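You operate a simulated robot arm through the tools that you are given. There is no shell and no other tool. Be economical: measure what you need, move in short steps, check, and stop when the job is done.

You are at the controls of a simulated two-armed robot. One attempt, no reset.

Task
Pick up the red-band roll core with one hand, pass it to the other hand and put it on the low shelf of the garland test bench.

It is judged by the outcome, as a careful person would: the job done as asked, and still so three seconds after it is handed in. It fails if anything else is knocked over, pushed out of place, dropped, spilled or broken.

Robot
Two 7-joint arms with two-finger parallel grippers on one trunk, on a base that drives. Base frame: it is fixed to the floor where the robot stands at the start and does not move with it; the origin is under the middle of the robot, x ahead of it, y to its left, z up. Units: cm, rad, N and s.
The left shoulder is at the start at [7, 16.3, 117], the right one opposite. With the tool pointing down near the work surface each hand reaches from about 40 to 88 cm from the robot's upright axis, wherever it stands, measured 20 degrees to its own side. Places, roughly: low shelf of the garland test bench [80, 200, 20]. Payload 3.43 kg a hand.
Tool frame (each hand has its own): the origin (TCP) lies between the finger pads and is the grasp point; the fingertips stand 3.4 cm ahead of it; z points along the fingers, y is the line along which they close. The gripper opens to 12.8 cm. The fingers are 2.4 cm wide and 1.2 cm thick; the gripper's body (4.8 by 13 cm) begins 9.6 cm behind the TCP.
Orientation is that of the tool frame in the base frame, as a unit quaternion [x, y, z, w]. With the fingers straight down and closing along the base's y, the tool's x points along the base's -x, its y along +y and its z along -z.

Tools
- The arms move only by the tool servo_tool. It takes "left_rows", "right_rows" or both (then of equal length, played together; a hand with none holds still); each is a list of rows, each a list of 3 entries, a list of its own where there are three numbers: the turn, a rotation vector about the tool's x, y, z in rad, then the shift along the tool's x, y, z in cm, then the opening in per cent of the stroke, from 0 (shut) to 100 (fully open). In form: [[[rx, ry, rz], [x, y, z], claw], ...]. A call has 1 to 8 rows; each row shifts and turns the commanded pose from where the row before left it, along the tool's axes as they then stand. Rows are played at 5 a second. More than 5 cm and 0.15 rad between two rows, or a gripper value outside its range, and nothing of the call is played. A pose out of reach is approached as far as the arm can. The call stops where the force on the tool passes 40 N (or 10 N more than at its start, if that is more) or the arm is blocked; 0.2 s more then pass. The fingers move at their own pace (about 15.3 cm/s each) and stop on an object; they squeeze with about 23 N. The grip force told is the motor's: it shows also when the fingers shut on nothing. Time passes only in rows, and 0.2 s behind the last, so rows that do not move let the fingers close. The reply holds the time, the measured pose of the TCP, the force on the tool along the base axes, the opening and the grip force, in the units named above and with some noise, with the torque about the TCP (base axes, N m) and any sound that the robot's microphone picked up.
- Cameras (640 x 400 px; columns grow to the right, rows downward): "scene" is now at [13.72, 2.87, 140.93]; the picture's right is [0.29, -0.96, -0.00], its down [-0.46, -0.14, -0.88] and it looks along [0.84, 0.26, -0.48] (base axes); focal length 266 px, centre (320, 200). "left" rides on the left gripper at [7.6, 1.1, -16] in its tool frame; the picture's right is [-0.15, 0.99, 0.00], its down [-0.88, -0.13, -0.46] and it looks along [-0.45, -0.07, 0.89] (tool axes); focal length 234 px, centre (320, 200). "right" rides on the right gripper at [7.6, -1.1, -16] in its tool frame; the picture's right is [0.15, 0.99, 0.00], its down [-0.88, 0.13, -0.46] and it looks along [-0.45, 0.07, 0.89] (tool axes); focal length 234 px, centre (320, 200). There is no depth. A picture from a camera that has moved, and an enlarged one, comes with that camera's place and axes in the base frame and with its lens.
- capture(camera): a new picture of that camera. The clock stands still meanwhile.
- lift_body(by): slides the trunk up (or, below 0, down) by that many cm; the arms and the scene camera ride with it, the base frame stays. It gives what a move gives, with no picture.
- steer(legs): drives the robot by 1 to 6 legs, each [ahead, left, turn to the left] in cm, cm and rad, along the robot's own axes; the way and the turn of a leg run together, so that a leg with both is an arc; at most 150 cm and 3.142 rad a leg. The arms and the cameras ride along, it lands a little off, and it stops where it bumps. It gives what a move gives.
- head_to(pan, tilt): turns the head with the scene camera to pan (to the left, within 1.501 rad either way) and tilt (down, from -0.506 to 1.204), counted from straight ahead of the robot. It gives what a move gives.
- inspect(camera, box): a new picture of the part [left, top, right, bottom] of that camera's present view, enlarged. The clock stands still meanwhile.
- hand_in(): hands the job in; it is judged then, once.

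Go step by step. Nothing tells you exact positions but the pictures and the camera data: compare them with the known pose of the tool, close in by small moves and look again before you grip or let go. The budget is 120 turns and 88 pictures, counting those below and the enlarged ones. Unless the task says otherwise, let go and move clear before handing in, and close with one line.

The tools are called after "Request:" as a command line: name --argument value ..., lists and objects as JSON in quotes. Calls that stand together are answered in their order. servo_tool: Moves the arms, as the interface text tells. Its arguments: {"type":"object","properties":{"left_rows":{"type":"array"},"right_rows":{"type":"array"}},"required":[]} The other tools are called the same way: lift_body (by) slides the trunk up or down; steer (legs) drives the base; head_to (pan, tilt) turns the head that bears the scene camera; capture (camera) takes a picture; inspect (camera, box) takes an enlarged picture of a part of a camera's view; hand_in () hands the job in.

At the start:

```text
time: 0.0
left_position: [38.95, 20.75, 119.88]
left_tool_rot: [0.002, 1.0, -0.001, 0.0]
left_ft_force: [0.3, -0.7, 1.7]
left_moment: [0.03, 0.01, -0.05]
left_gripper_width: 12.81
left_grip_force: 0.1
right_position: [50.95, -11.56, 110.98]
right_tool_rot: [0.0, 1.0, 0.0, -0.001]
right_ft_force: [0.2, -1.4, -0.2]
right_moment: [0.0, -0.01, -0.01]
right_gripper_width: 12.8
right_grip_force: 0.1
trunk travel left (down, up): [-65.0, 29.0]
robot x, y, heading: [0.31, -0.37, 0.007]
head pan, tilt: [0.298, 0.501]
```

scene: 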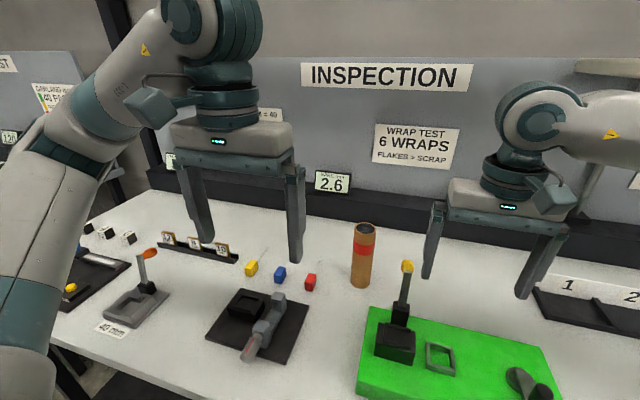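
right: 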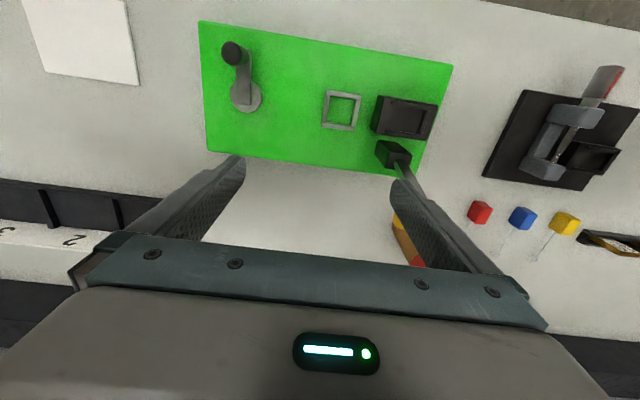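
left: 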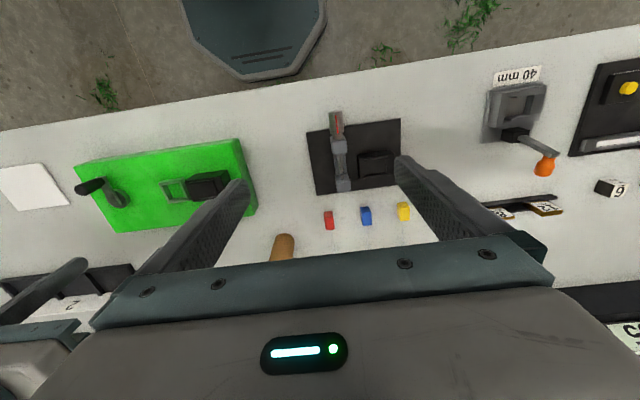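

The core stands on the bench at roughly [67, 8], about 16 cm tall and 5 cm wide. I'll look at the garland bench before choosing a hand and a grip.

Request:
head_to --pan 1.15 --tilt 0.45

Request:
inspect --camera "left" --box '[200, 150, 400, 275]'

Request:
capture --camera "scene"

```text
time: 1.2
left_position: [39.0, 20.7, 119.88]
left_tool_rot: [0.001, 1.0, -0.001, 0.0]
left_ft_force: [0.6, -0.4, -0.2]
left_moment: [0.0, 0.02, -0.03]
left_gripper_width: 12.83
left_grip_force: 0.2
right_position: [50.93, -11.51, 110.89]
right_tool_rot: [-0.001, 1.0, 0.0, 0.0]
right_ft_force: [0.5, 0.5, -1.2]
right_moment: [0.02, 0.02, -0.01]
right_gripper_width: 12.81
right_grip_force: 0.0
trunk travel left (down, up): [-65.0, 29.0]
robot x, y, heading: [-0.01, 0.19, -0.003]
head pan, tilt: [1.15, 0.45]
```

```text
3.20 times, centred on (300, 212) of left
camera zoom: at [31.35, 21.82, 135.77], right [0.15, 0.99, 0.0], down [0.88, -0.13, 0.46], along [0.45, -0.07, -0.89], focal length 749 px, centre (384, 160)
```

zoom: 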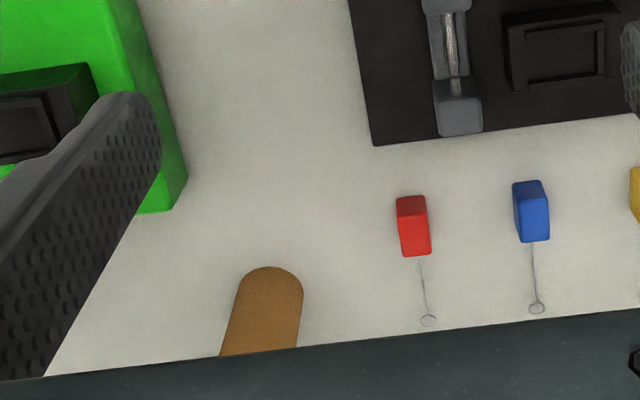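

```text
83 pictures are left
camera scene: at [8.79, 8.59, 141.4], right [0.91, -0.41, 0.0], down [-0.18, -0.4, -0.9], along [0.37, 0.82, -0.44], focal length 266 px, centre (320, 200)
```

scene: 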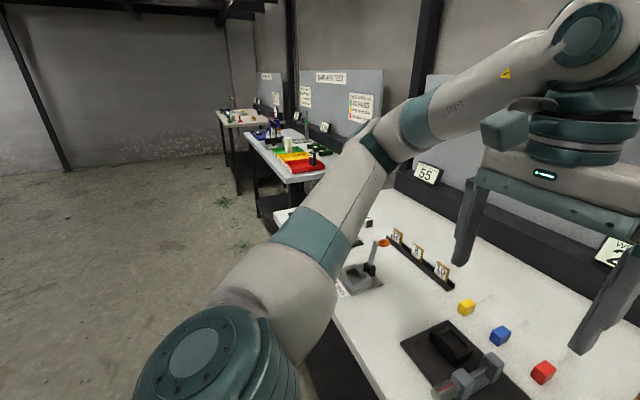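

The garland bench is the next one along to the left, and its low shelf should open at the front. I'll pick the core from above with the right hand, first moving the left hand aside and bringing the right hand over the core with clearance.

Request:
servo_tool --left_rows '[[[0, 0, 0], [0, 4, 0], 100], [[0, 0, 0], [0, 4, 0], 100], [[0, 0, 0], [0, 4, 0], 100], [[0, 0, 0], [0, 0, 0], 100], [[0, 0, 0], [0, 0, 0], 100], [[0, 0, 0], [0, 0, 0], 100], [[0, 0, 0], [0, 0, 0], 100]]' --right_rows '[[[0, 0, 0], [0, 0, -4], 100], [[0, 0, 0], [0, 0, -3], 80], [[0, 0, 0], [-3, 3.5, 0], 70], [[0, 0, 0], [-3, 3.5, 0], 70], [[0, 0, 0], [-3, 3.5, 0], 70], [[0, 0, 0], [-3, 3.5, 0], 70], [[0, 0, 0], [0, 3.0, 0], 70]]'

Request:
head_to --pan 0.1 --tilt 0.55

Request:
capture --camera "scene"

Request:
capture --camera "right"

```text
time: 2.8
left_position: [38.85, 32.6, 120.15]
left_tool_rot: [0.001, 1.0, -0.001, 0.0]
left_ft_force: [-0.5, 0.4, 0.9]
left_moment: [-0.01, -0.03, 0.01]
left_gripper_width: 12.81
left_grip_force: 0.2
right_position: [62.83, 5.82, 118.13]
right_tool_rot: [0.0, 1.0, 0.0, 0.001]
right_ft_force: [-1.2, -0.7, -0.9]
right_moment: [-0.01, -0.04, -0.02]
right_gripper_width: 8.97
right_grip_force: 0.0
trunk travel left (down, up): [-65.0, 29.0]
robot x, y, heading: [0.09, 0.17, -0.001]
head pan, tilt: [1.15, 0.45]
```

```text
time: 4.1
left_position: [38.91, 32.55, 120.04]
left_tool_rot: [0.001, 1.0, -0.001, 0.001]
left_ft_force: [-0.2, -0.6, 0.5]
left_moment: [-0.02, 0.01, 0.0]
left_gripper_width: 12.81
left_grip_force: 0.1
right_position: [62.92, 5.68, 117.98]
right_tool_rot: [0.0, 1.0, 0.0, 0.0]
right_ft_force: [0.0, 0.1, 0.8]
right_moment: [0.03, 0.02, 0.01]
right_gripper_width: 8.97
right_grip_force: 0.1
trunk travel left (down, up): [-65.0, 29.0]
robot x, y, heading: [-0.39, 0.29, 0.001]
head pan, tilt: [0.099, 0.55]
```

```text
82 pictures are left
camera scene: at [13.97, 1.11, 140.49], right [0.1, -0.99, 0.0], down [-0.52, -0.05, -0.85], along [0.85, 0.09, -0.52], focal length 266 px, centre (320, 200)
```

scene: 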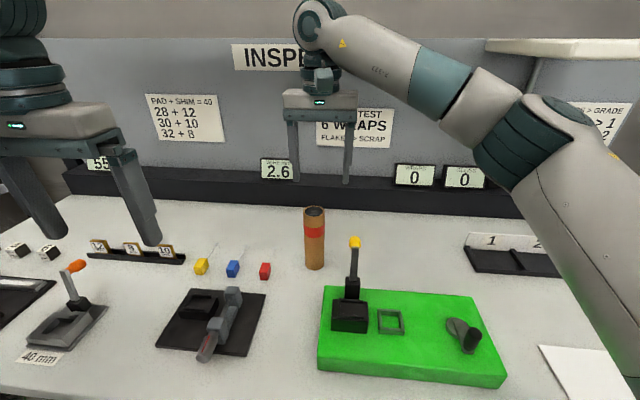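

```text
81 pictures are left
camera right: at [55.31, 4.59, 133.99], right [-0.15, 0.99, 0.0], down [0.88, 0.13, 0.46], along [0.45, 0.07, -0.89], focal length 234 px, centre (320, 200)
```

right: 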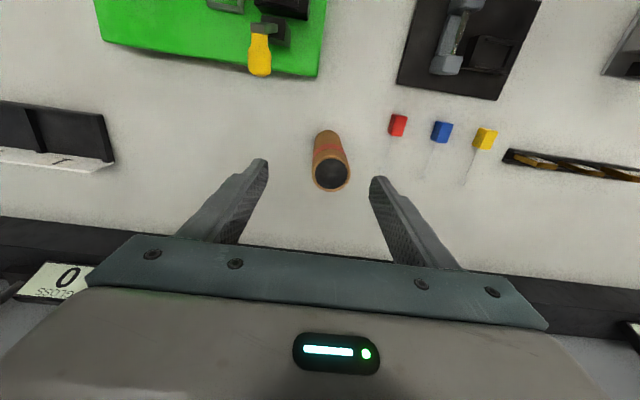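

The core's axis works out at about [66.3, 7.7] with its top near z = 105. I'll centre over it, come down to just above the top and look again.

Request:
servo_tool --right_rows '[[[0, 0, 0], [-3.4, 2.0, 0], 70], [[0, 0, 0], [0, 0, 4], 70], [[0, 0, 0], [0, 0, 4], 70], [[0, 0, 0], [0, 0, 0], 70]]'

Request:
capture --camera "right"

Request:
inspect --camera "scene" --box '[240, 100, 400, 300]'

```text
time: 5.1
left_position: [38.79, 32.7, 120.11]
left_tool_rot: [0.001, 1.0, -0.001, 0.0]
left_ft_force: [-0.1, 0.4, 0.2]
left_moment: [-0.02, 0.01, 0.01]
left_gripper_width: 12.82
left_grip_force: 0.1
right_position: [66.24, 7.54, 109.84]
right_tool_rot: [0.0, 1.0, -0.001, 0.001]
right_ft_force: [-0.3, 0.1, -0.5]
right_moment: [0.01, -0.03, -0.01]
right_gripper_width: 8.96
right_grip_force: 0.2
trunk travel left (down, up): [-65.0, 29.0]
robot x, y, heading: [0.13, -0.07, 0.004]
head pan, tilt: [0.099, 0.55]
```

```text
80 pictures are left
camera right: at [58.64, 6.54, 125.86], right [-0.15, 0.99, 0.0], down [0.88, 0.13, 0.46], along [0.45, 0.07, -0.89], focal length 234 px, centre (320, 200)
```

right: 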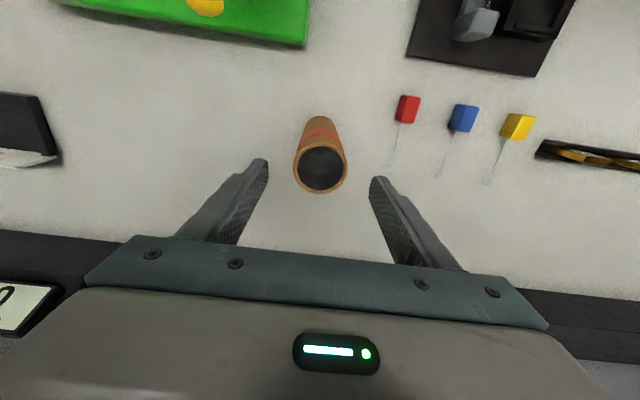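

```text
2.00 times, centred on (320, 200) of scene
camera zoom: at [13.91, 1.2, 140.5], right [0.1, -0.99, 0.0], down [-0.52, -0.05, -0.85], along [0.85, 0.08, -0.52], focal length 531 px, centre (320, 200)
```

zoom: 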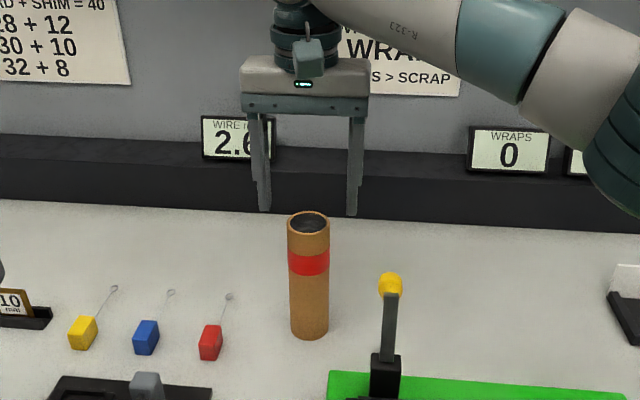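

It lines up. I'll descend to z of about 102, close and let the grip settle.

Request:
servo_tool --right_rows '[[[0, 0, 0], [0, 0.1, 4], 70], [[0, 0, 0], [0, 0, 3.8], 70], [[0, 0, 0], [0, 0, 0], 70], [[0, 0, 0], [0, 0, 0], 0], [[0, 0, 0], [0, 0, 0], 0], [[0, 0, 0], [0, 0, 0], 0]]'

Request:
inspect --camera "scene" --box '[240, 100, 400, 300]'

```text
time: 6.5
left_position: [38.94, 32.54, 120.0]
left_tool_rot: [0.0, 1.0, -0.002, 0.0]
left_ft_force: [0.1, 0.3, -0.4]
left_moment: [0.0, 0.03, 0.01]
left_gripper_width: 12.78
left_grip_force: 0.1
right_position: [66.19, 7.6, 102.11]
right_tool_rot: [0.0, 1.0, 0.0, 0.0]
right_ft_force: [0.0, 0.4, 1.1]
right_moment: [0.08, 0.05, -0.03]
right_gripper_width: 5.12
right_grip_force: 23.0
trunk travel left (down, up): [-65.0, 29.0]
robot x, y, heading: [0.04, 0.39, 0.002]
head pan, tilt: [0.099, 0.55]
```

```text
2.00 times, centred on (320, 200) of scene
camera zoom: at [13.95, 1.1, 140.49], right [0.1, -1.0, 0.0], down [-0.52, -0.05, -0.85], along [0.85, 0.08, -0.52], focal length 531 px, centre (320, 200)
```

zoom: 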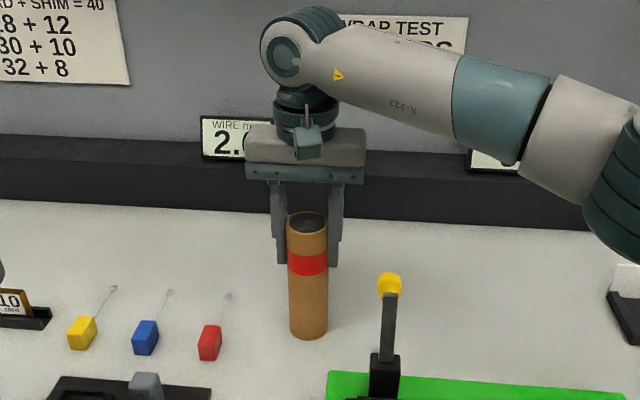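

The grip is firm at 5.1 cm. I'll lift straight up.

Request:
servo_tool --right_rows '[[[0, 0, 0], [0, 0, -2], 0], [[0, 0, 0], [0, 0, -4], 0], [[0, 0, 0], [0, 0, -4], 0], [[0, 0, 0], [0, 0, -4], 0], [[0, 0, 0], [0, 0, -4], 0], [[0, 0, 0], [0, 0, -4], 0], [[0, 0, 0], [0, 0, 0], 0]]'

Request:
capture --camera "scene"

```text
time: 8.1
left_position: [38.91, 32.52, 120.07]
left_tool_rot: [0.002, 1.0, 0.0, -0.001]
left_ft_force: [-0.6, -1.1, 0.4]
left_moment: [0.04, 0.02, -0.04]
left_gripper_width: 12.81
left_grip_force: 0.0
right_position: [66.43, 7.52, 124.0]
right_tool_rot: [0.0, 1.0, 0.0, -0.001]
right_ft_force: [0.2, -0.2, -1.5]
right_moment: [0.01, 0.02, 0.0]
right_gripper_width: 5.04
right_grip_force: 22.6
trunk travel left (down, up): [-65.0, 29.0]
robot x, y, heading: [0.0, 0.34, 0.004]
head pan, tilt: [0.099, 0.55]
```

```text
77 pictures are left
camera scene: at [14.04, 1.06, 140.48], right [0.1, -1.0, 0.0], down [-0.52, -0.05, -0.85], along [0.85, 0.08, -0.52], focal length 266 px, centre (320, 200)
```

scene: 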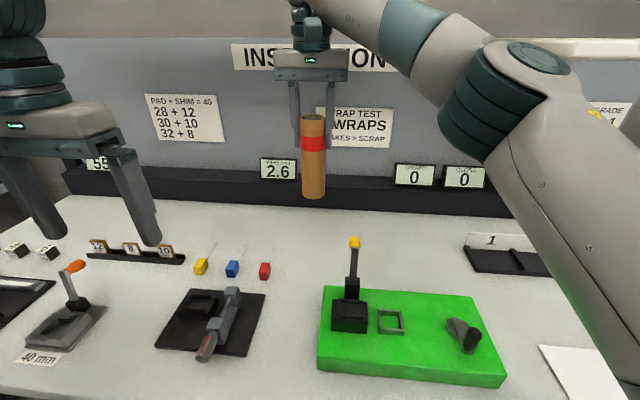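

The core hangs cleanly with its bottom near z = 110. I'll back the base off so the handover happens over open floor, then bring the left hand forward and start turning it.

Request:
steer --legs '[[-35, 0, 0]]'

Request:
servo_tool --left_rows '[[[0, 0, 0], [-5, 0, 0], 100], [[0, 0, 0], [-5, 0, 0], 100], [[0, 0, 0], [-4, 0, 0], 100], [[0, 0, 0.15], [0, 0, 0], 100], [[0, 0, 0.15], [0, 0, 0], 100], [[0, 0, 0.15], [0, 0, 0], 100], [[0, 0, 0.15], [0, 0, 0], 100], [[0, 0, 0.15], [0, 0, 0], 100]]'

Request:
servo_tool --left_rows '[[[0, 0, 0.15], [0, 0, 0], 100], [[0, -0.15, 0], [0, 0, 0], 100], [[0, -0.15, 0], [0, 0, 0], 100], [[0, -0.15, 0], [0, 0, 0], 100], [[0, -0.15, 0], [0, 0, 0], 100], [[0, -0.15, 0], [0, 0, 0], 100], [[0, -0.15, 0], [0, 0, 0], 100], [[0, -0.15, 0], [0, 0, 0], 100]]'

Request:
capture --camera "scene"

```text
time: 10.3
left_position: [3.75, 32.47, 120.05]
left_tool_rot: [0.002, 1.0, -0.001, -0.001]
left_ft_force: [-0.8, 0.0, 0.3]
left_moment: [-0.02, -0.02, 0.03]
left_gripper_width: 12.8
left_grip_force: 0.0
right_position: [31.15, 7.34, 123.88]
right_tool_rot: [0.001, 1.0, 0.0, 0.0]
right_ft_force: [-0.9, -0.8, 0.0]
right_moment: [0.01, -0.01, -0.04]
right_gripper_width: 5.09
right_grip_force: 23.0
trunk travel left (down, up): [-65.0, 29.0]
robot x, y, heading: [-35.53, 0.12, -0.004]
head pan, tilt: [0.099, 0.55]
```

```text
time: 12.2
left_position: [17.71, 32.37, 120.09]
left_tool_rot: [0.369, 0.929, 0.0, -0.001]
left_ft_force: [0.0, 0.2, -0.1]
left_moment: [-0.02, -0.04, 0.0]
left_gripper_width: 12.8
left_grip_force: 0.0
right_position: [31.0, 7.42, 123.98]
right_tool_rot: [0.002, 1.0, 0.0, 0.0]
right_ft_force: [0.4, -1.0, -0.7]
right_moment: [0.01, 0.0, 0.0]
right_gripper_width: 5.07
right_grip_force: 23.0
trunk travel left (down, up): [-65.0, 29.0]
robot x, y, heading: [-35.27, 0.19, -0.002]
head pan, tilt: [0.099, 0.55]
```

```text
time: 13.9
left_position: [13.17, 32.2, 119.63]
left_tool_rot: [0.376, 0.779, -0.22, 0.45]
left_ft_force: [-0.6, 0.1, 0.6]
left_moment: [0.01, 0.0, -0.01]
left_gripper_width: 12.78
left_grip_force: 0.1
left hand out of reach, approached as far as the arm can: row 1, 7, 8
right_position: [30.96, 7.54, 124.06]
right_tool_rot: [0.002, 1.0, 0.0, 0.0]
right_ft_force: [0.3, 0.5, -0.7]
right_moment: [-0.04, 0.0, -0.01]
right_gripper_width: 5.11
right_grip_force: 23.1
trunk travel left (down, up): [-65.0, 29.0]
robot x, y, heading: [-35.58, 0.04, -0.001]
head pan, tilt: [0.099, 0.55]
```

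```text
76 pictures are left
camera scene: at [-21.43, 1.21, 140.51], right [0.1, -1.0, 0.0], down [-0.52, -0.05, -0.85], along [0.85, 0.08, -0.52], focal length 266 px, centre (320, 200)
```

scene: 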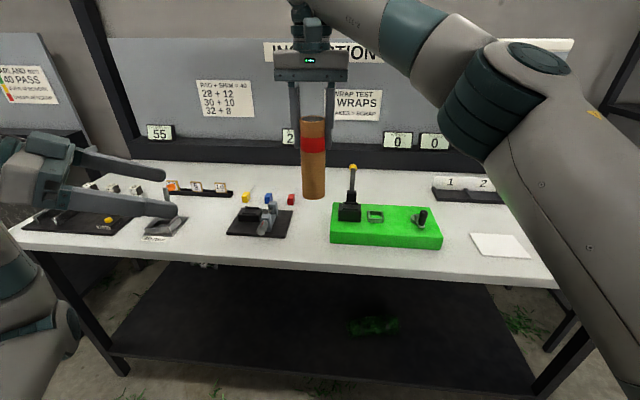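

The bench layout shows the kind of low shelf to expect: dark and open in front. The left hand has the right orientation (30° down, turned about 52° right) though it stopped a little short, so I'll bring it to the pre-grasp point behind the lower part of the core.

Request:
servo_tool --left_rows '[[[0, 0, 0], [-2.4, -1.25, 2.9], 100], [[0, 0, 0], [-2.4, -1.25, 2.9], 100], [[0, 0, 0], [-2.4, -1.25, 2.9], 100], [[0, 0, 0], [-2.3, -1.25, 2.8], 100], [[0, 0, 0], [0, 0, 0], 100], [[0, 0, 0], [0, 0, 0], 100]]'

Request:
capture --camera "scene"

Request:
capture --camera "left"

```text
time: 15.3
left_position: [18.48, 17.27, 122.09]
left_tool_rot: [0.377, 0.779, -0.22, 0.451]
left_ft_force: [-0.7, -1.0, 0.2]
left_moment: [0.01, 0.02, 0.01]
left_gripper_width: 12.81
left_grip_force: 0.1
right_position: [30.94, 7.31, 124.0]
right_tool_rot: [0.002, 1.0, 0.0, -0.001]
right_ft_force: [0.3, -0.5, -1.2]
right_moment: [0.02, -0.01, -0.01]
right_gripper_width: 5.06
right_grip_force: 23.2
trunk travel left (down, up): [-65.0, 29.0]
robot x, y, heading: [-35.22, -0.19, -0.003]
head pan, tilt: [0.099, 0.55]
```

```text
75 pictures are left
camera scene: at [-21.31, 1.09, 140.49], right [0.1, -1.0, 0.0], down [-0.52, -0.05, -0.85], along [0.85, 0.08, -0.52], focal length 266 px, centre (320, 200)
```

scene: 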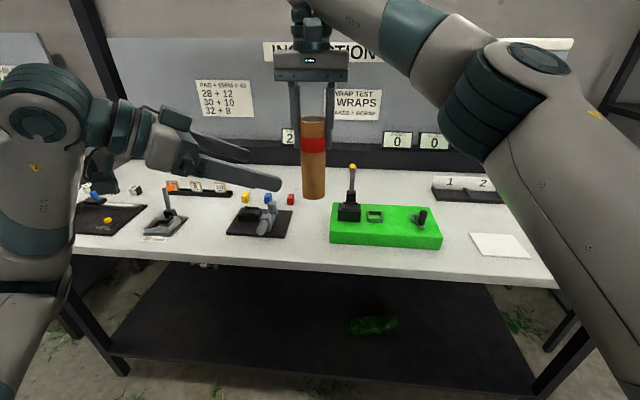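

```text
74 pictures are left
camera left: at [8.35, 31.81, 123.34], right [0.82, 0.56, 0.13], down [-0.07, -0.11, 0.99], along [0.56, -0.82, -0.05], focal length 234 px, centre (320, 200)
```

left: 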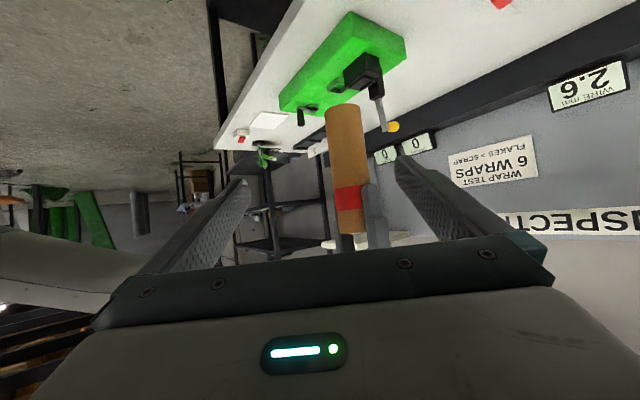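

The left hand is set up behind the core but needs about 3.7 cm sideways. I'll align it, advance partway and check.

Request:
servo_tool --left_rows '[[[0, 0, 0], [-1.5, 3.7, 0], 100], [[0, 0, 0], [0, 0, 4], 100], [[0, 0, 0], [0, 0, 4], 100], [[0, 0, 0], [0, 0, 0], 100]]'

Request:
capture --camera "left"

Request:
capture --camera "scene"

```text
time: 16.4
left_position: [26.1, 13.81, 119.56]
left_tool_rot: [0.377, 0.779, -0.219, 0.451]
left_ft_force: [-0.3, 0.6, -0.1]
left_moment: [0.0, 0.05, -0.03]
left_gripper_width: 12.8
left_grip_force: 0.1
right_position: [30.92, 7.45, 124.08]
right_tool_rot: [0.001, 1.0, 0.0, 0.001]
right_ft_force: [-0.2, 0.1, -0.9]
right_moment: [-0.01, 0.02, 0.01]
right_gripper_width: 5.06
right_grip_force: 23.2
trunk travel left (down, up): [-65.0, 29.0]
robot x, y, heading: [-35.05, -0.01, -0.003]
head pan, tilt: [0.099, 0.55]
```

```text
73 pictures are left
camera left: at [16.0, 28.35, 120.75], right [0.82, 0.56, 0.13], down [-0.08, -0.11, 0.99], along [0.56, -0.82, -0.05], focal length 234 px, centre (320, 200)
```

left: 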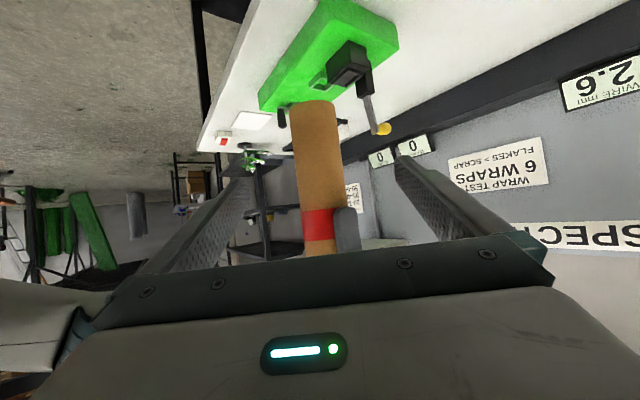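

```text
72 pictures are left
camera scene: at [-21.38, 1.19, 140.5], right [0.1, -1.0, 0.0], down [-0.52, -0.05, -0.85], along [0.85, 0.08, -0.52], focal length 266 px, centre (320, 200)
```

scene: 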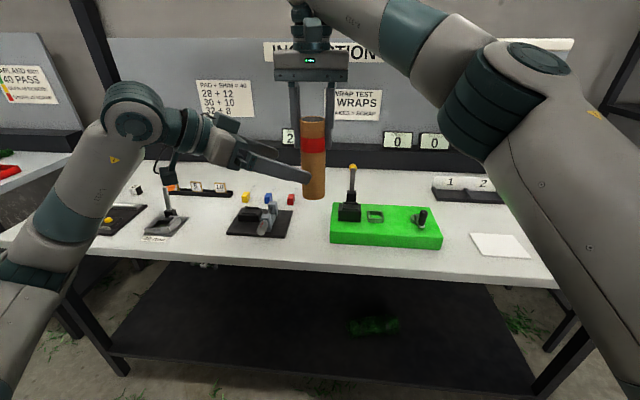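

The core lies between the left fingers. I'll advance the remaining 9 cm and check before closing.

Request:
servo_tool --left_rows '[[[0, 0, 0], [0, -0.1, 3.2], 100], [[0, 0, 0], [0, 0, 3], 100], [[0, 0, 0], [0, 0, 3], 100], [[0, 0, 0], [0, 0, 0], 100]]'

Request:
capture --camera "left"

Request:
inspect --camera "scene" --box '[220, 60, 420, 220]'

```text
time: 17.4
left_position: [30.93, 7.3, 114.88]
left_tool_rot: [0.377, 0.778, -0.22, 0.451]
left_ft_force: [0.1, 0.2, 0.3]
left_moment: [0.03, 0.0, -0.03]
left_gripper_width: 12.79
left_grip_force: 0.2
right_position: [31.02, 7.44, 124.0]
right_tool_rot: [0.001, 1.0, 0.0, -0.001]
right_ft_force: [0.8, 0.4, -1.2]
right_moment: [-0.05, 0.0, 0.0]
right_gripper_width: 5.08
right_grip_force: 22.8
trunk travel left (down, up): [-65.0, 29.0]
robot x, y, heading: [-35.07, 0.18, -0.003]
head pan, tilt: [0.099, 0.55]
```

```text
71 pictures are left
camera left: at [20.81, 21.81, 116.14], right [0.82, 0.56, 0.13], down [-0.08, -0.11, 0.99], along [0.56, -0.82, -0.05], focal length 234 px, centre (320, 200)
```

left: 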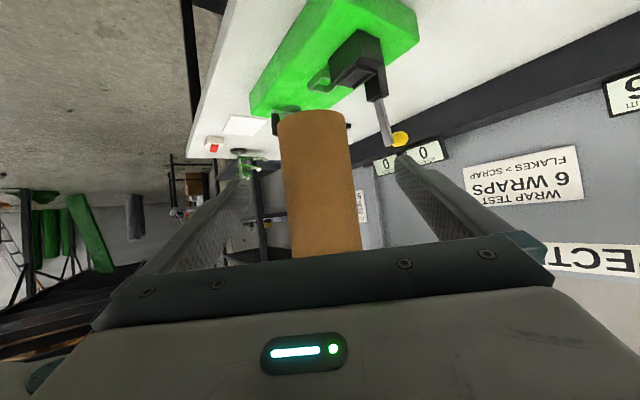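

```text
2.50 times, centred on (320, 140) of scene
camera zoom: at [-21.35, 1.16, 140.49], right [0.1, -1.0, 0.0], down [-0.52, -0.05, -0.85], along [0.85, 0.08, -0.52], focal length 664 px, centre (320, 350)
```

zoom: 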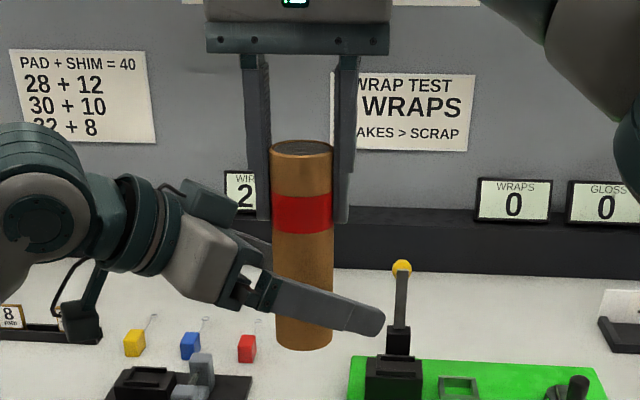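

The left fingers straddle the lower part of the core, clear of the right hand. I'll close the left hand.

Request:
servo_tool --left_rows '[[[0, 0, 0], [0, 0, 0], 60], [[0, 0, 0], [0, 0, 0], 0], [[0, 0, 0], [0, 0, 0], 0], [[0, 0, 0], [0, 0, 0], 0]]'

Request:
inspect --camera "scene" --box '[220, 60, 420, 220]'

```text
time: 18.4
left_position: [30.85, 7.28, 114.97]
left_tool_rot: [0.378, 0.778, -0.22, 0.451]
left_ft_force: [-0.6, 2.5, -0.6]
left_moment: [-0.15, -0.29, 0.03]
left_gripper_width: 5.12
left_grip_force: 23.2
right_position: [31.0, 7.51, 124.01]
right_tool_rot: [0.002, 1.0, 0.0, 0.0]
right_ft_force: [0.1, -2.2, 0.1]
right_moment: [-0.02, 0.28, -0.03]
right_gripper_width: 5.08
right_grip_force: 22.4
trunk travel left (down, up): [-65.0, 29.0]
robot x, y, heading: [-35.27, 0.17, -0.001]
head pan, tilt: [0.099, 0.55]
```

```text
2.50 times, centred on (320, 140) of scene
camera zoom: at [-21.32, 1.12, 140.49], right [0.1, -1.0, 0.0], down [-0.52, -0.05, -0.85], along [0.85, 0.08, -0.52], focal length 664 px, centre (320, 350)
```

zoom: 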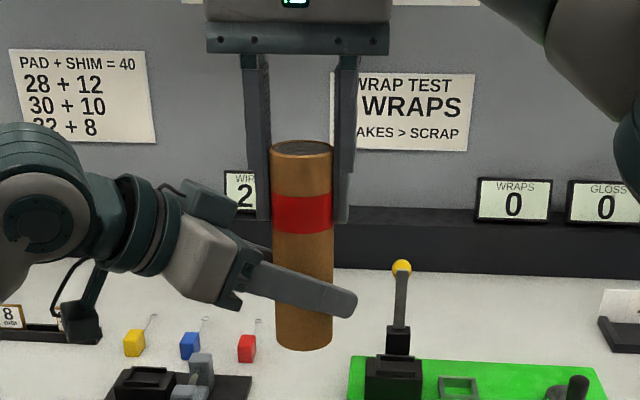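

Both hands hold it with little load. I'll open the right hand and lift it straight up clear.

Request:
servo_tool --right_rows '[[[0, 0, 0], [0, 0, 0], 70], [[0, 0, 0], [0, 0, 0], 70], [[0, 0, 0], [0, 0, -4], 70], [[0, 0, 0], [0, 0, -4], 70], [[0, 0, 0], [0, 0, -4], 70], [[0, 0, 0], [0, 0, 0], 70]]'

Request:
capture --camera "scene"

```text
time: 19.8
left_position: [30.86, 7.38, 114.98]
left_tool_rot: [0.377, 0.779, -0.219, 0.451]
left_ft_force: [-0.4, -0.4, -0.3]
left_moment: [0.02, -0.03, 0.02]
left_gripper_width: 5.12
left_grip_force: 22.7
right_position: [28.4, 7.11, 134.3]
right_tool_rot: [0.002, 1.0, 0.0, 0.001]
right_ft_force: [-0.1, 0.1, 0.4]
right_moment: [0.02, 0.05, -0.01]
right_gripper_width: 8.98
right_grip_force: 0.0
right hand out of reach, approached as far as the arm can: row 4, 5
trunk travel left (down, up): [-65.0, 29.0]
robot x, y, heading: [-35.16, -0.05, -0.004]
head pan, tilt: [0.099, 0.55]
```

```text
68 pictures are left
camera scene: at [-21.34, 1.14, 140.49], right [0.1, -1.0, 0.0], down [-0.52, -0.05, -0.85], along [0.85, 0.08, -0.52], focal length 266 px, centre (320, 200)
```

scene: 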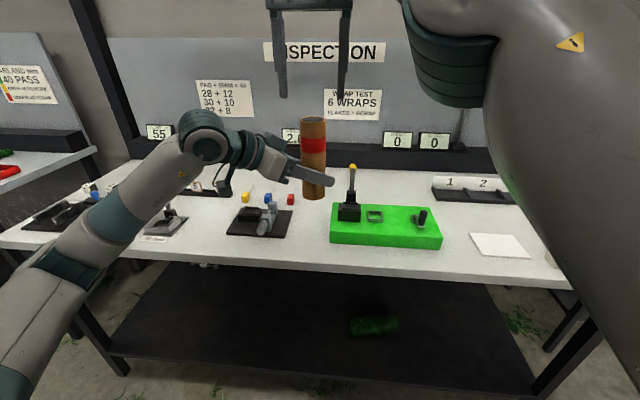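

The left hand alone holds the core. I'll draw the right hand away and tuck it back, then look left along the aisle.

Request:
servo_tool --right_rows '[[[0, 0, 0], [1, -4, 0], 70], [[0, 0, 0], [1, -4, 0], 70], [[0, 0, 0], [3, -3.5, 0], 70], [[0, 0, 0], [3, -3.5, 0], 50], [[0, 0, 0], [3, -3, 0], 30], [[0, 0, 0], [3, -3, 0], 30], [[0, 0, 0], [0, -3, 3], 30], [[0, 0, 0], [0, 0, 0], 30]]'

Request:
head_to --pan 1.2 --tilt 0.4

Request:
capture --camera "scene"

Request:
capture --camera "left"

```text
time: 21.6
left_position: [30.84, 7.45, 114.81]
left_tool_rot: [0.376, 0.779, -0.219, 0.451]
left_ft_force: [0.2, -0.4, -0.6]
left_moment: [-0.04, -0.01, -0.03]
left_gripper_width: 5.11
left_grip_force: 23.0
right_position: [14.31, -16.87, 130.99]
right_tool_rot: [0.001, 1.0, -0.001, 0.0]
right_ft_force: [0.5, 0.4, 0.3]
right_moment: [0.0, -0.03, -0.03]
right_gripper_width: 3.85
right_grip_force: 0.0
trunk travel left (down, up): [-65.0, 29.0]
robot x, y, heading: [-35.38, -0.05, -0.002]
head pan, tilt: [0.099, 0.55]
```

```text
time: 22.9
left_position: [30.87, 7.25, 114.92]
left_tool_rot: [0.378, 0.778, -0.22, 0.451]
left_ft_force: [-0.4, -0.1, -1.0]
left_moment: [0.02, 0.04, -0.03]
left_gripper_width: 5.1
left_grip_force: 22.9
right_position: [14.44, -16.95, 131.02]
right_tool_rot: [0.002, 1.0, 0.0, 0.0]
right_ft_force: [-0.2, -0.3, -0.3]
right_moment: [0.0, 0.0, 0.01]
right_gripper_width: 3.82
right_grip_force: 0.0
trunk travel left (down, up): [-65.0, 29.0]
robot x, y, heading: [-35.06, 0.24, -0.004]
head pan, tilt: [1.201, 0.4]
```

```text
67 pictures are left
camera scene: at [-26.87, 8.85, 141.86], right [0.93, -0.37, 0.0], down [-0.14, -0.36, -0.92], along [0.34, 0.86, -0.39], focal length 266 px, centre (320, 200)
```

scene: 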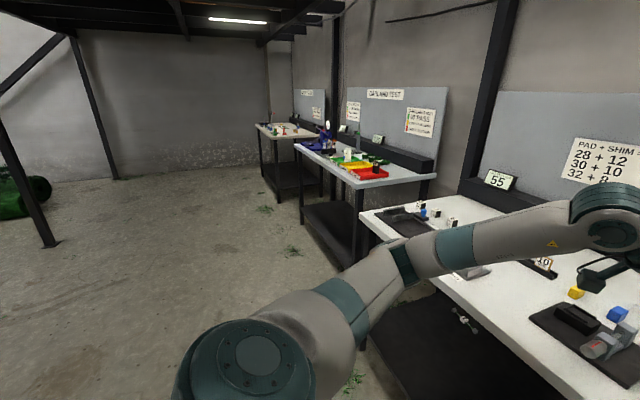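

```text
66 pictures are left
camera left: at [20.83, 21.77, 116.14], right [0.82, 0.55, 0.13], down [-0.07, -0.11, 0.99], along [0.56, -0.82, -0.05], focal length 234 px, centre (320, 200)
```

left: 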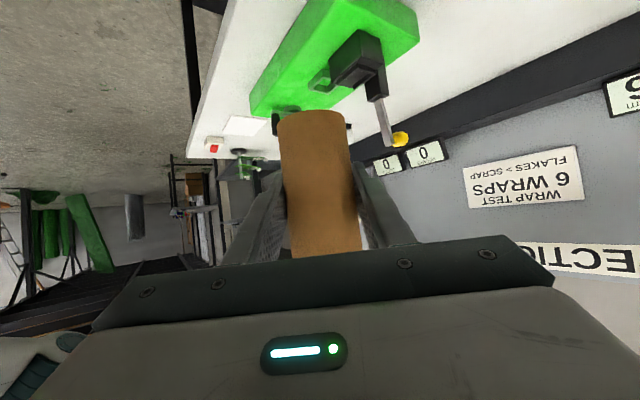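

The garland bench has its front edge near x = 50 and runs from about y = 136 to 275; its low shelf is dark and open, and the aisle is clear. I'll back off, drive left until I'm in front of it and look at the shelf.

Request:
steer --legs '[[-30, 0, 0], [0, 150, 0], [0, 35, 0]]'

Request:
head_to --pan 0.1 --tilt 0.7

Request:
capture --camera "scene"

```text
time: 34.0
left_position: [4.65, 193.3, 114.85]
left_tool_rot: [0.387, 0.774, -0.225, 0.448]
left_ft_force: [1.0, 0.7, -1.0]
left_moment: [0.01, 0.01, -0.04]
left_gripper_width: 5.09
left_grip_force: 23.4
right_position: [-12.46, 169.43, 131.04]
right_tool_rot: [0.014, 1.0, 0.0, 0.0]
right_ft_force: [0.3, -0.4, 0.5]
right_moment: [0.0, 0.0, 0.01]
right_gripper_width: 3.84
right_grip_force: 0.1
trunk travel left (down, up): [-65.0, 29.0]
robot x, y, heading: [-61.49, 188.14, -0.035]
head pan, tilt: [1.201, 0.4]
```

```text
time: 35.3
left_position: [4.56, 193.31, 114.75]
left_tool_rot: [0.387, 0.774, -0.225, 0.447]
left_ft_force: [-0.3, 0.1, -1.6]
left_moment: [0.03, -0.01, 0.0]
left_gripper_width: 5.09
left_grip_force: 22.8
right_position: [-12.56, 169.45, 130.98]
right_tool_rot: [0.013, 1.0, 0.0, 0.0]
right_ft_force: [-0.2, -0.1, -0.3]
right_moment: [0.01, 0.01, -0.04]
right_gripper_width: 3.81
right_grip_force: 0.0
trunk travel left (down, up): [-65.0, 29.0]
robot x, y, heading: [-61.87, 187.54, -0.03]
head pan, tilt: [0.099, 0.7]
```

```text
65 pictures are left
camera scene: at [-48.19, 188.42, 139.18], right [0.07, -1.0, 0.0], down [-0.64, -0.05, -0.76], along [0.76, 0.06, -0.64], focal length 266 px, centre (320, 200)
```

scene: 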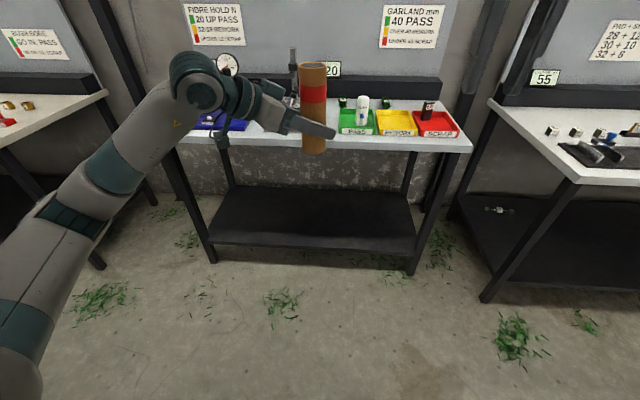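

The garland bench's low shelf is in view and empty where visible: x about 48 to 92, y about 145 to 260. While still clear of the bench, I'll tuck the right hand back and lower the trunk.

Request:
servo_tool --right_rows '[[[0, 0, 0], [3, -2, 0], 30], [[0, 0, 0], [3, -2, 0], 30], [[0, 0, 0], [3, -2, 0], 30], [[0, 0, 0], [3, -2, 0], 30], [[0, 0, 0], [0, 0, 0], 30]]'

Request:
lift_body --by -65

Request:
head_to --pan 0.1 --tilt 0.25

Request:
capture --camera "scene"

```text
time: 36.5
left_position: [4.82, 193.42, 114.85]
left_tool_rot: [0.386, 0.774, -0.225, 0.448]
left_ft_force: [0.5, 0.0, -1.1]
left_moment: [-0.04, 0.01, -0.02]
left_gripper_width: 5.08
left_grip_force: 23.0
right_position: [-24.4, 162.1, 131.03]
right_tool_rot: [0.014, 1.0, 0.001, -0.001]
right_ft_force: [-0.1, 0.4, 0.2]
right_moment: [0.01, 0.0, 0.02]
right_gripper_width: 3.83
right_grip_force: 0.0
trunk travel left (down, up): [-65.0, 29.0]
robot x, y, heading: [-61.78, 187.67, -0.027]
head pan, tilt: [0.099, 0.7]
```

```text
refused: -65 is not a number from -40 to 40
```

```text
time: 37.4
left_position: [4.71, 193.27, 114.84]
left_tool_rot: [0.387, 0.774, -0.225, 0.447]
left_ft_force: [-0.1, 0.4, -0.9]
left_moment: [-0.01, 0.0, 0.02]
left_gripper_width: 5.13
left_grip_force: 23.1
right_position: [-24.54, 161.94, 131.08]
right_tool_rot: [0.014, 1.0, 0.0, 0.0]
right_ft_force: [-0.6, 0.2, 0.8]
right_moment: [0.04, 0.01, -0.04]
right_gripper_width: 3.88
right_grip_force: 0.1
trunk travel left (down, up): [-65.0, 29.0]
robot x, y, heading: [-61.48, 188.05, -0.025]
head pan, tilt: [0.099, 0.25]
```

```text
64 pictures are left
camera scene: at [-47.37, 188.46, 143.26], right [0.07, -1.0, 0.0], down [-0.25, -0.02, -0.97], along [0.97, 0.07, -0.25], focal length 266 px, centre (320, 200)
```

scene: 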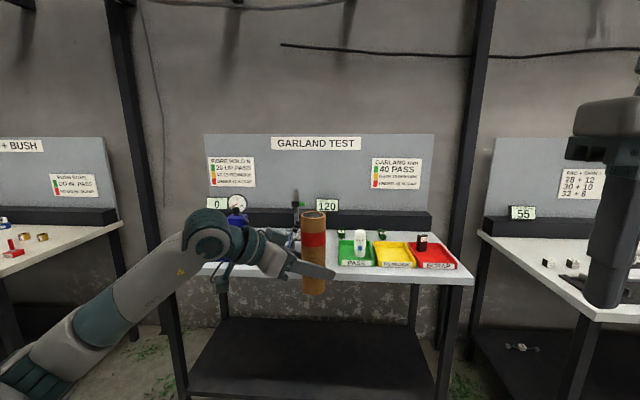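

The trunk moves at most 40 cm per call, so I'll lower it in two steps and look again.

Request:
lift_body --by -35

Request:
lift_body --by -29

Request:
capture --camera "scene"

```text
time: 40.8
left_position: [4.5, 193.31, 79.88]
left_tool_rot: [0.386, 0.774, -0.225, 0.449]
left_ft_force: [-0.1, 0.1, -0.3]
left_moment: [-0.03, -0.01, 0.0]
left_gripper_width: 5.1
left_grip_force: 22.9
right_position: [-24.51, 162.12, 96.13]
right_tool_rot: [0.015, 1.0, 0.0, 0.0]
right_ft_force: [-0.1, 0.7, 0.3]
right_moment: [0.0, 0.0, 0.03]
right_gripper_width: 3.85
right_grip_force: 0.2
trunk travel left (down, up): [-30.0, 64.0]
robot x, y, heading: [-61.27, 187.69, -0.032]
head pan, tilt: [0.099, 0.25]
```

```text
time: 43.7
left_position: [4.66, 193.29, 50.9]
left_tool_rot: [0.387, 0.774, -0.225, 0.448]
left_ft_force: [0.0, -0.8, -1.1]
left_moment: [0.02, -0.02, 0.0]
left_gripper_width: 5.12
left_grip_force: 22.8
right_position: [-24.52, 161.95, 67.16]
right_tool_rot: [0.014, 1.0, 0.0, 0.0]
right_ft_force: [-0.2, -0.6, 0.1]
right_moment: [0.0, -0.01, -0.01]
right_gripper_width: 3.84
right_grip_force: 0.2
trunk travel left (down, up): [-1.0, 93.0]
robot x, y, heading: [-61.63, 187.63, -0.028]
head pan, tilt: [0.099, 0.25]
```

```text
63 pictures are left
camera scene: at [-47.38, 188.47, 79.27], right [0.07, -1.0, 0.0], down [-0.25, -0.02, -0.97], along [0.97, 0.07, -0.25], focal length 266 px, centre (320, 200)
```

scene: 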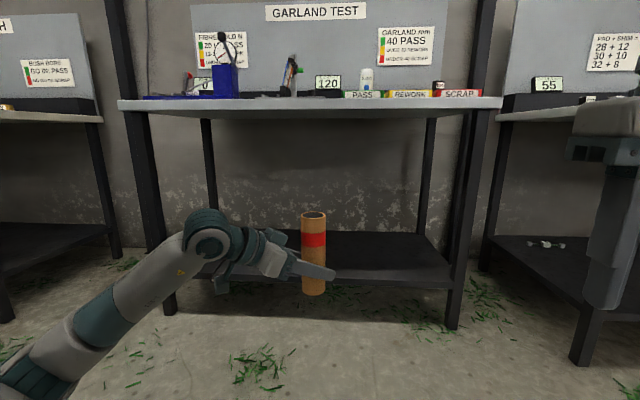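

The core is in front of and above the shelf, which looks empty. I'll lower the left hand 17 cm while still outside, then zoom in to measure the shelf edge.

Request:
servo_tool --left_rows '[[[0, 0, 0], [3.65, 0, 2.08], 0], [[0, 0, 0], [3.65, 0, 2.08], 0], [[0, 0, 0], [3.65, 0, 2.08], 0], [[0, 0, 0], [3.65, 0, 2.08], 0], [[0, 0, 0], [0, 0, 0], 0]]'

Request:
capture --camera "scene"

Request:
inspect --camera "scene" --box '[360, 200, 520, 340]'

```text
time: 44.9
left_position: [4.6, 193.32, 33.95]
left_tool_rot: [0.386, 0.774, -0.224, 0.448]
left_ft_force: [-0.1, 0.7, -1.0]
left_moment: [-0.02, 0.0, -0.04]
left_gripper_width: 5.09
left_grip_force: 22.8
right_position: [-24.38, 162.03, 67.14]
right_tool_rot: [0.014, 1.0, 0.0, 0.0]
right_ft_force: [0.3, 0.4, 0.3]
right_moment: [0.0, -0.01, 0.02]
right_gripper_width: 3.85
right_grip_force: 0.1
trunk travel left (down, up): [-1.0, 93.0]
robot x, y, heading: [-61.28, 187.64, -0.03]
head pan, tilt: [0.099, 0.25]
```

```text
62 pictures are left
camera scene: at [-47.37, 188.47, 79.26], right [0.07, -1.0, 0.0], down [-0.25, -0.02, -0.97], along [0.97, 0.07, -0.25], focal length 266 px, centre (320, 200)
```

scene: 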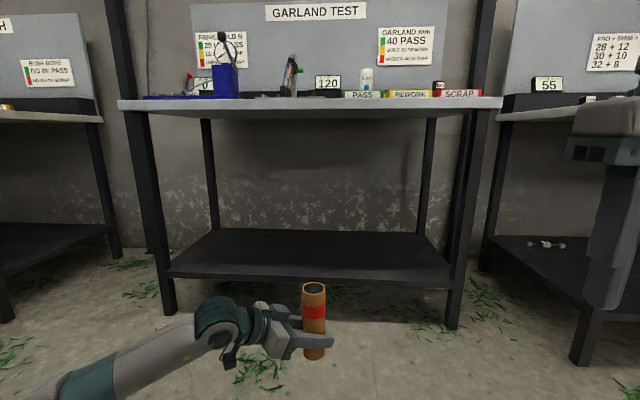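

```text
2.86 times, centred on (440, 270) of scene
camera zoom: at [-47.37, 188.47, 79.26], right [0.07, -1.0, 0.0], down [-0.25, -0.02, -0.97], along [0.97, 0.07, -0.25], focal length 759 px, centre (-23, 0)
```

zoom: 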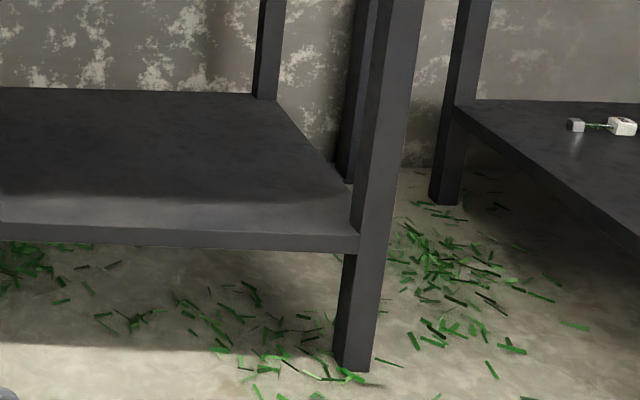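

The shelf is empty, with its top at z of about 21–22 and x running from 49 to 100; the core's bottom is near z = 29, about 7 cm above it. I'll straighten the heading and drive forward so the core comes over the shelf, stopping a little short to check.

Request:
steer --legs '[[0, 0, 0.03], [45, 0, 0]]'

Request:
head_to --pan 0.1 --tilt 0.55

Request:
capture --camera "scene"

Request:
capture --camera "left"

```text
time: 48.0
left_position: [49.17, 195.36, 33.98]
left_tool_rot: [0.375, 0.78, -0.218, 0.452]
left_ft_force: [0.4, 0.9, -0.5]
left_moment: [0.02, -0.03, -0.02]
left_gripper_width: 5.11
left_grip_force: 23.0
right_position: [20.9, 163.28, 67.13]
right_tool_rot: [0.0, 1.0, 0.0, 0.0]
right_ft_force: [-0.7, -0.6, 0.3]
right_moment: [0.01, 0.0, -0.05]
right_gripper_width: 3.83
right_grip_force: 0.0
trunk travel left (down, up): [-1.0, 93.0]
robot x, y, heading: [-17.04, 187.76, -0.001]
head pan, tilt: [0.099, 0.25]
```

```text
time: 48.8
left_position: [49.15, 195.31, 34.01]
left_tool_rot: [0.375, 0.78, -0.218, 0.451]
left_ft_force: [0.2, 0.7, -1.4]
left_moment: [0.02, 0.01, 0.01]
left_gripper_width: 5.09
left_grip_force: 23.1
right_position: [20.81, 163.19, 67.13]
right_tool_rot: [-0.001, 1.0, 0.0, 0.0]
right_ft_force: [0.8, -0.1, -0.6]
right_moment: [0.0, 0.03, -0.04]
right_gripper_width: 3.84
right_grip_force: 0.0
trunk travel left (down, up): [-1.0, 93.0]
robot x, y, heading: [-16.88, 188.27, -0.001]
head pan, tilt: [0.099, 0.55]
```

```text
60 pictures are left
camera scene: at [-3.01, 188.96, 76.5], right [0.1, -0.99, 0.0], down [-0.52, -0.05, -0.85], along [0.85, 0.09, -0.52], focal length 266 px, centre (320, 200)
```

scene: 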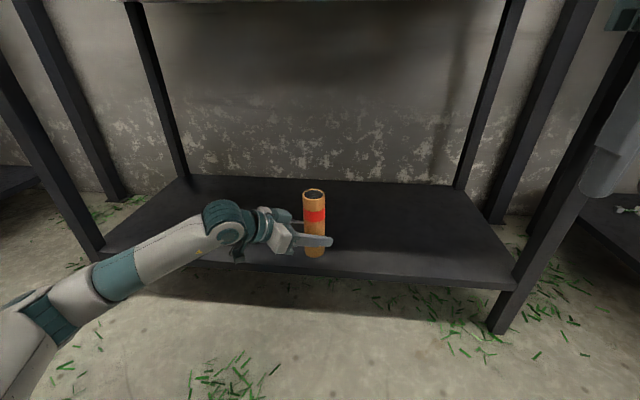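

```text
59 pictures are left
camera left: at [39.02, 209.83, 35.29], right [0.82, 0.56, 0.13], down [-0.07, -0.11, 0.99], along [0.57, -0.82, -0.05], focal length 234 px, centre (320, 200)
```

left: 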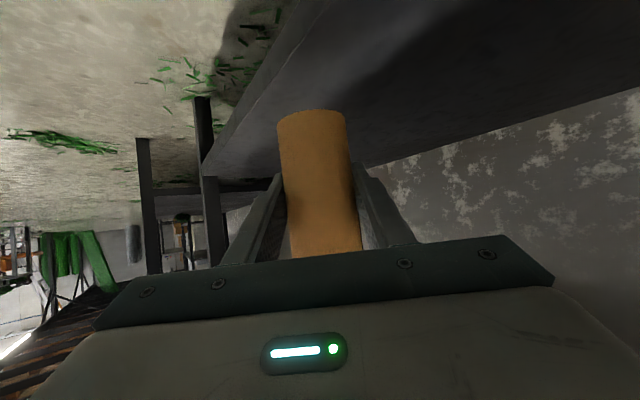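

All clear so far. I'll drive the last 15 cm.

Request:
steer --legs '[[15, 0, 0]]'

Request:
capture --camera "scene"

Request:
capture --camera "left"

```text
time: 50.2
left_position: [63.82, 195.52, 34.17]
left_tool_rot: [0.375, 0.78, -0.219, 0.452]
left_ft_force: [-0.6, -0.1, -0.9]
left_moment: [0.02, -0.01, 0.0]
left_gripper_width: 5.07
left_grip_force: 22.9
right_position: [35.8, 163.28, 66.98]
right_tool_rot: [-0.002, 1.0, 0.0, 0.0]
right_ft_force: [0.1, -0.6, -0.2]
right_moment: [-0.01, -0.02, -0.02]
right_gripper_width: 3.83
right_grip_force: 0.2
trunk travel left (down, up): [-1.0, 93.0]
robot x, y, heading: [-2.04, 187.77, 0.001]
head pan, tilt: [0.099, 0.55]
```

```text
58 pictures are left
camera scene: at [11.75, 189.01, 76.49], right [0.1, -0.99, 0.0], down [-0.52, -0.05, -0.85], along [0.85, 0.09, -0.52], focal length 266 px, centre (320, 200)
```

scene: 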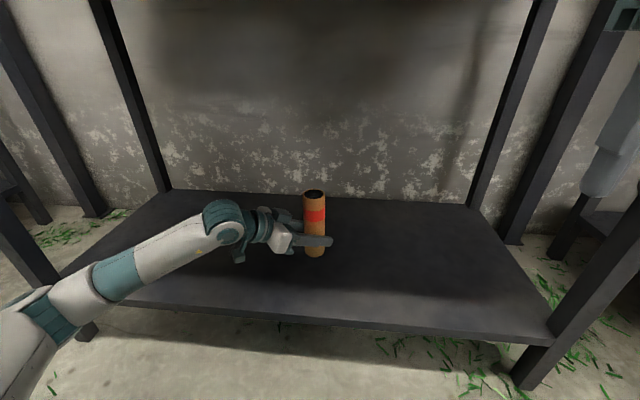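

```text
57 pictures are left
camera left: at [53.76, 209.95, 35.29], right [0.82, 0.56, 0.13], down [-0.07, -0.11, 0.99], along [0.57, -0.82, -0.05], focal length 234 px, centre (320, 200)
```

left: 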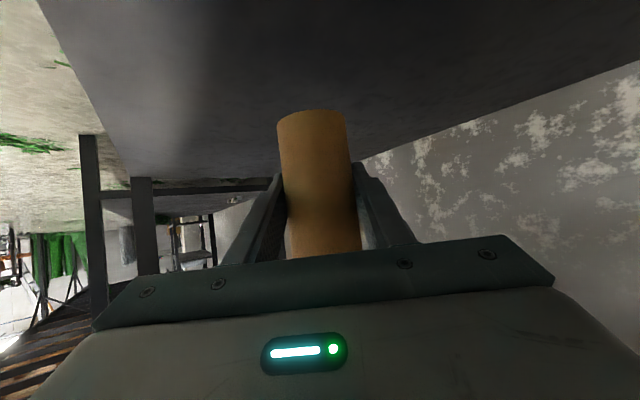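

The core is over the shelf, 15 cm in from the front edge. Before lowering, I'll check the left elbow against the shelf's edge.

Request:
head_to --pan 0.9 --tilt 0.7

Request:
capture --camera "scene"

```text
time: 51.3
left_position: [64.0, 195.49, 34.04]
left_tool_rot: [0.375, 0.78, -0.218, 0.451]
left_ft_force: [-0.2, -0.3, -0.9]
left_moment: [-0.02, 0.04, -0.01]
left_gripper_width: 5.08
left_grip_force: 22.8
right_position: [35.8, 163.38, 67.03]
right_tool_rot: [0.0, 1.0, 0.0, 0.0]
right_ft_force: [-1.2, -0.2, 0.6]
right_moment: [-0.02, 0.0, 0.0]
right_gripper_width: 3.82
right_grip_force: 0.0
trunk travel left (down, up): [-1.0, 93.0]
robot x, y, heading: [-2.51, 187.98, 0.007]
head pan, tilt: [0.901, 0.7]
```

```text
56 pictures are left
camera scene: at [8.08, 194.76, 75.18], right [0.79, -0.62, 0.0], down [-0.4, -0.51, -0.76], along [0.47, 0.6, -0.64], focal length 266 px, centre (320, 200)
```

scene: 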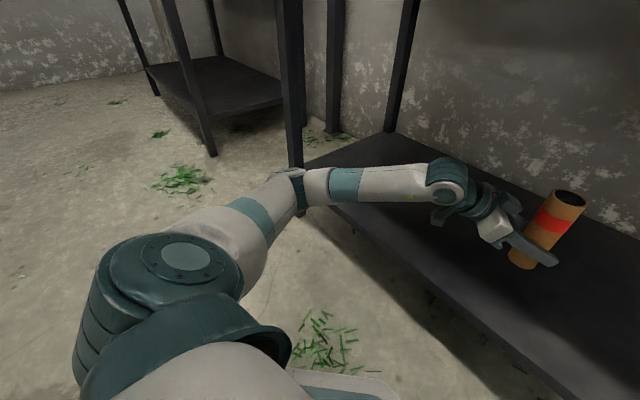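

The left elbow, around [40, 247, 30], is rather close to the bench's front-left leg. I'll check the right side, then shift slightly right and back for margin.

Request:
head_to --pan -0.9 --tilt 0.4

Request:
capture --camera "scene"

```text
time: 53.1
left_position: [63.99, 195.46, 34.01]
left_tool_rot: [0.374, 0.78, -0.218, 0.451]
left_ft_force: [0.0, -0.2, -1.4]
left_moment: [0.02, -0.01, 0.01]
left_gripper_width: 5.12
left_grip_force: 22.9
right_position: [35.69, 163.33, 67.16]
right_tool_rot: [-0.001, 1.0, 0.0, 0.0]
right_ft_force: [-0.1, 0.2, -0.9]
right_moment: [0.0, 0.01, -0.02]
right_gripper_width: 3.84
right_grip_force: 0.0
trunk travel left (down, up): [-1.0, 93.0]
robot x, y, heading: [-2.18, 187.7, 0.003]
head pan, tilt: [-0.901, 0.4]
```

```text
55 pictures are left
camera scene: at [8.6, 180.86, 77.86], right [-0.78, -0.62, 0.0], down [-0.24, 0.3, -0.92], along [0.57, -0.72, -0.39], focal length 266 px, centre (320, 200)
```

scene: 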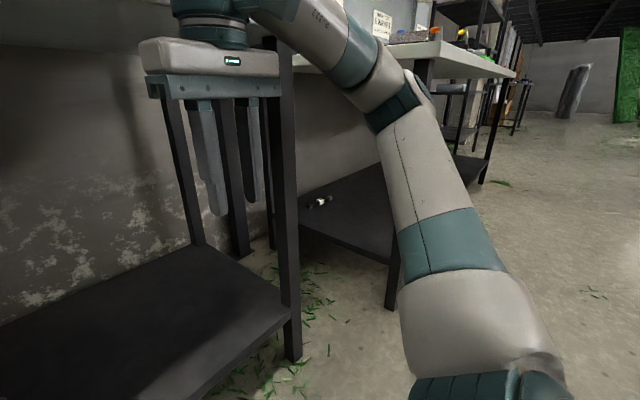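

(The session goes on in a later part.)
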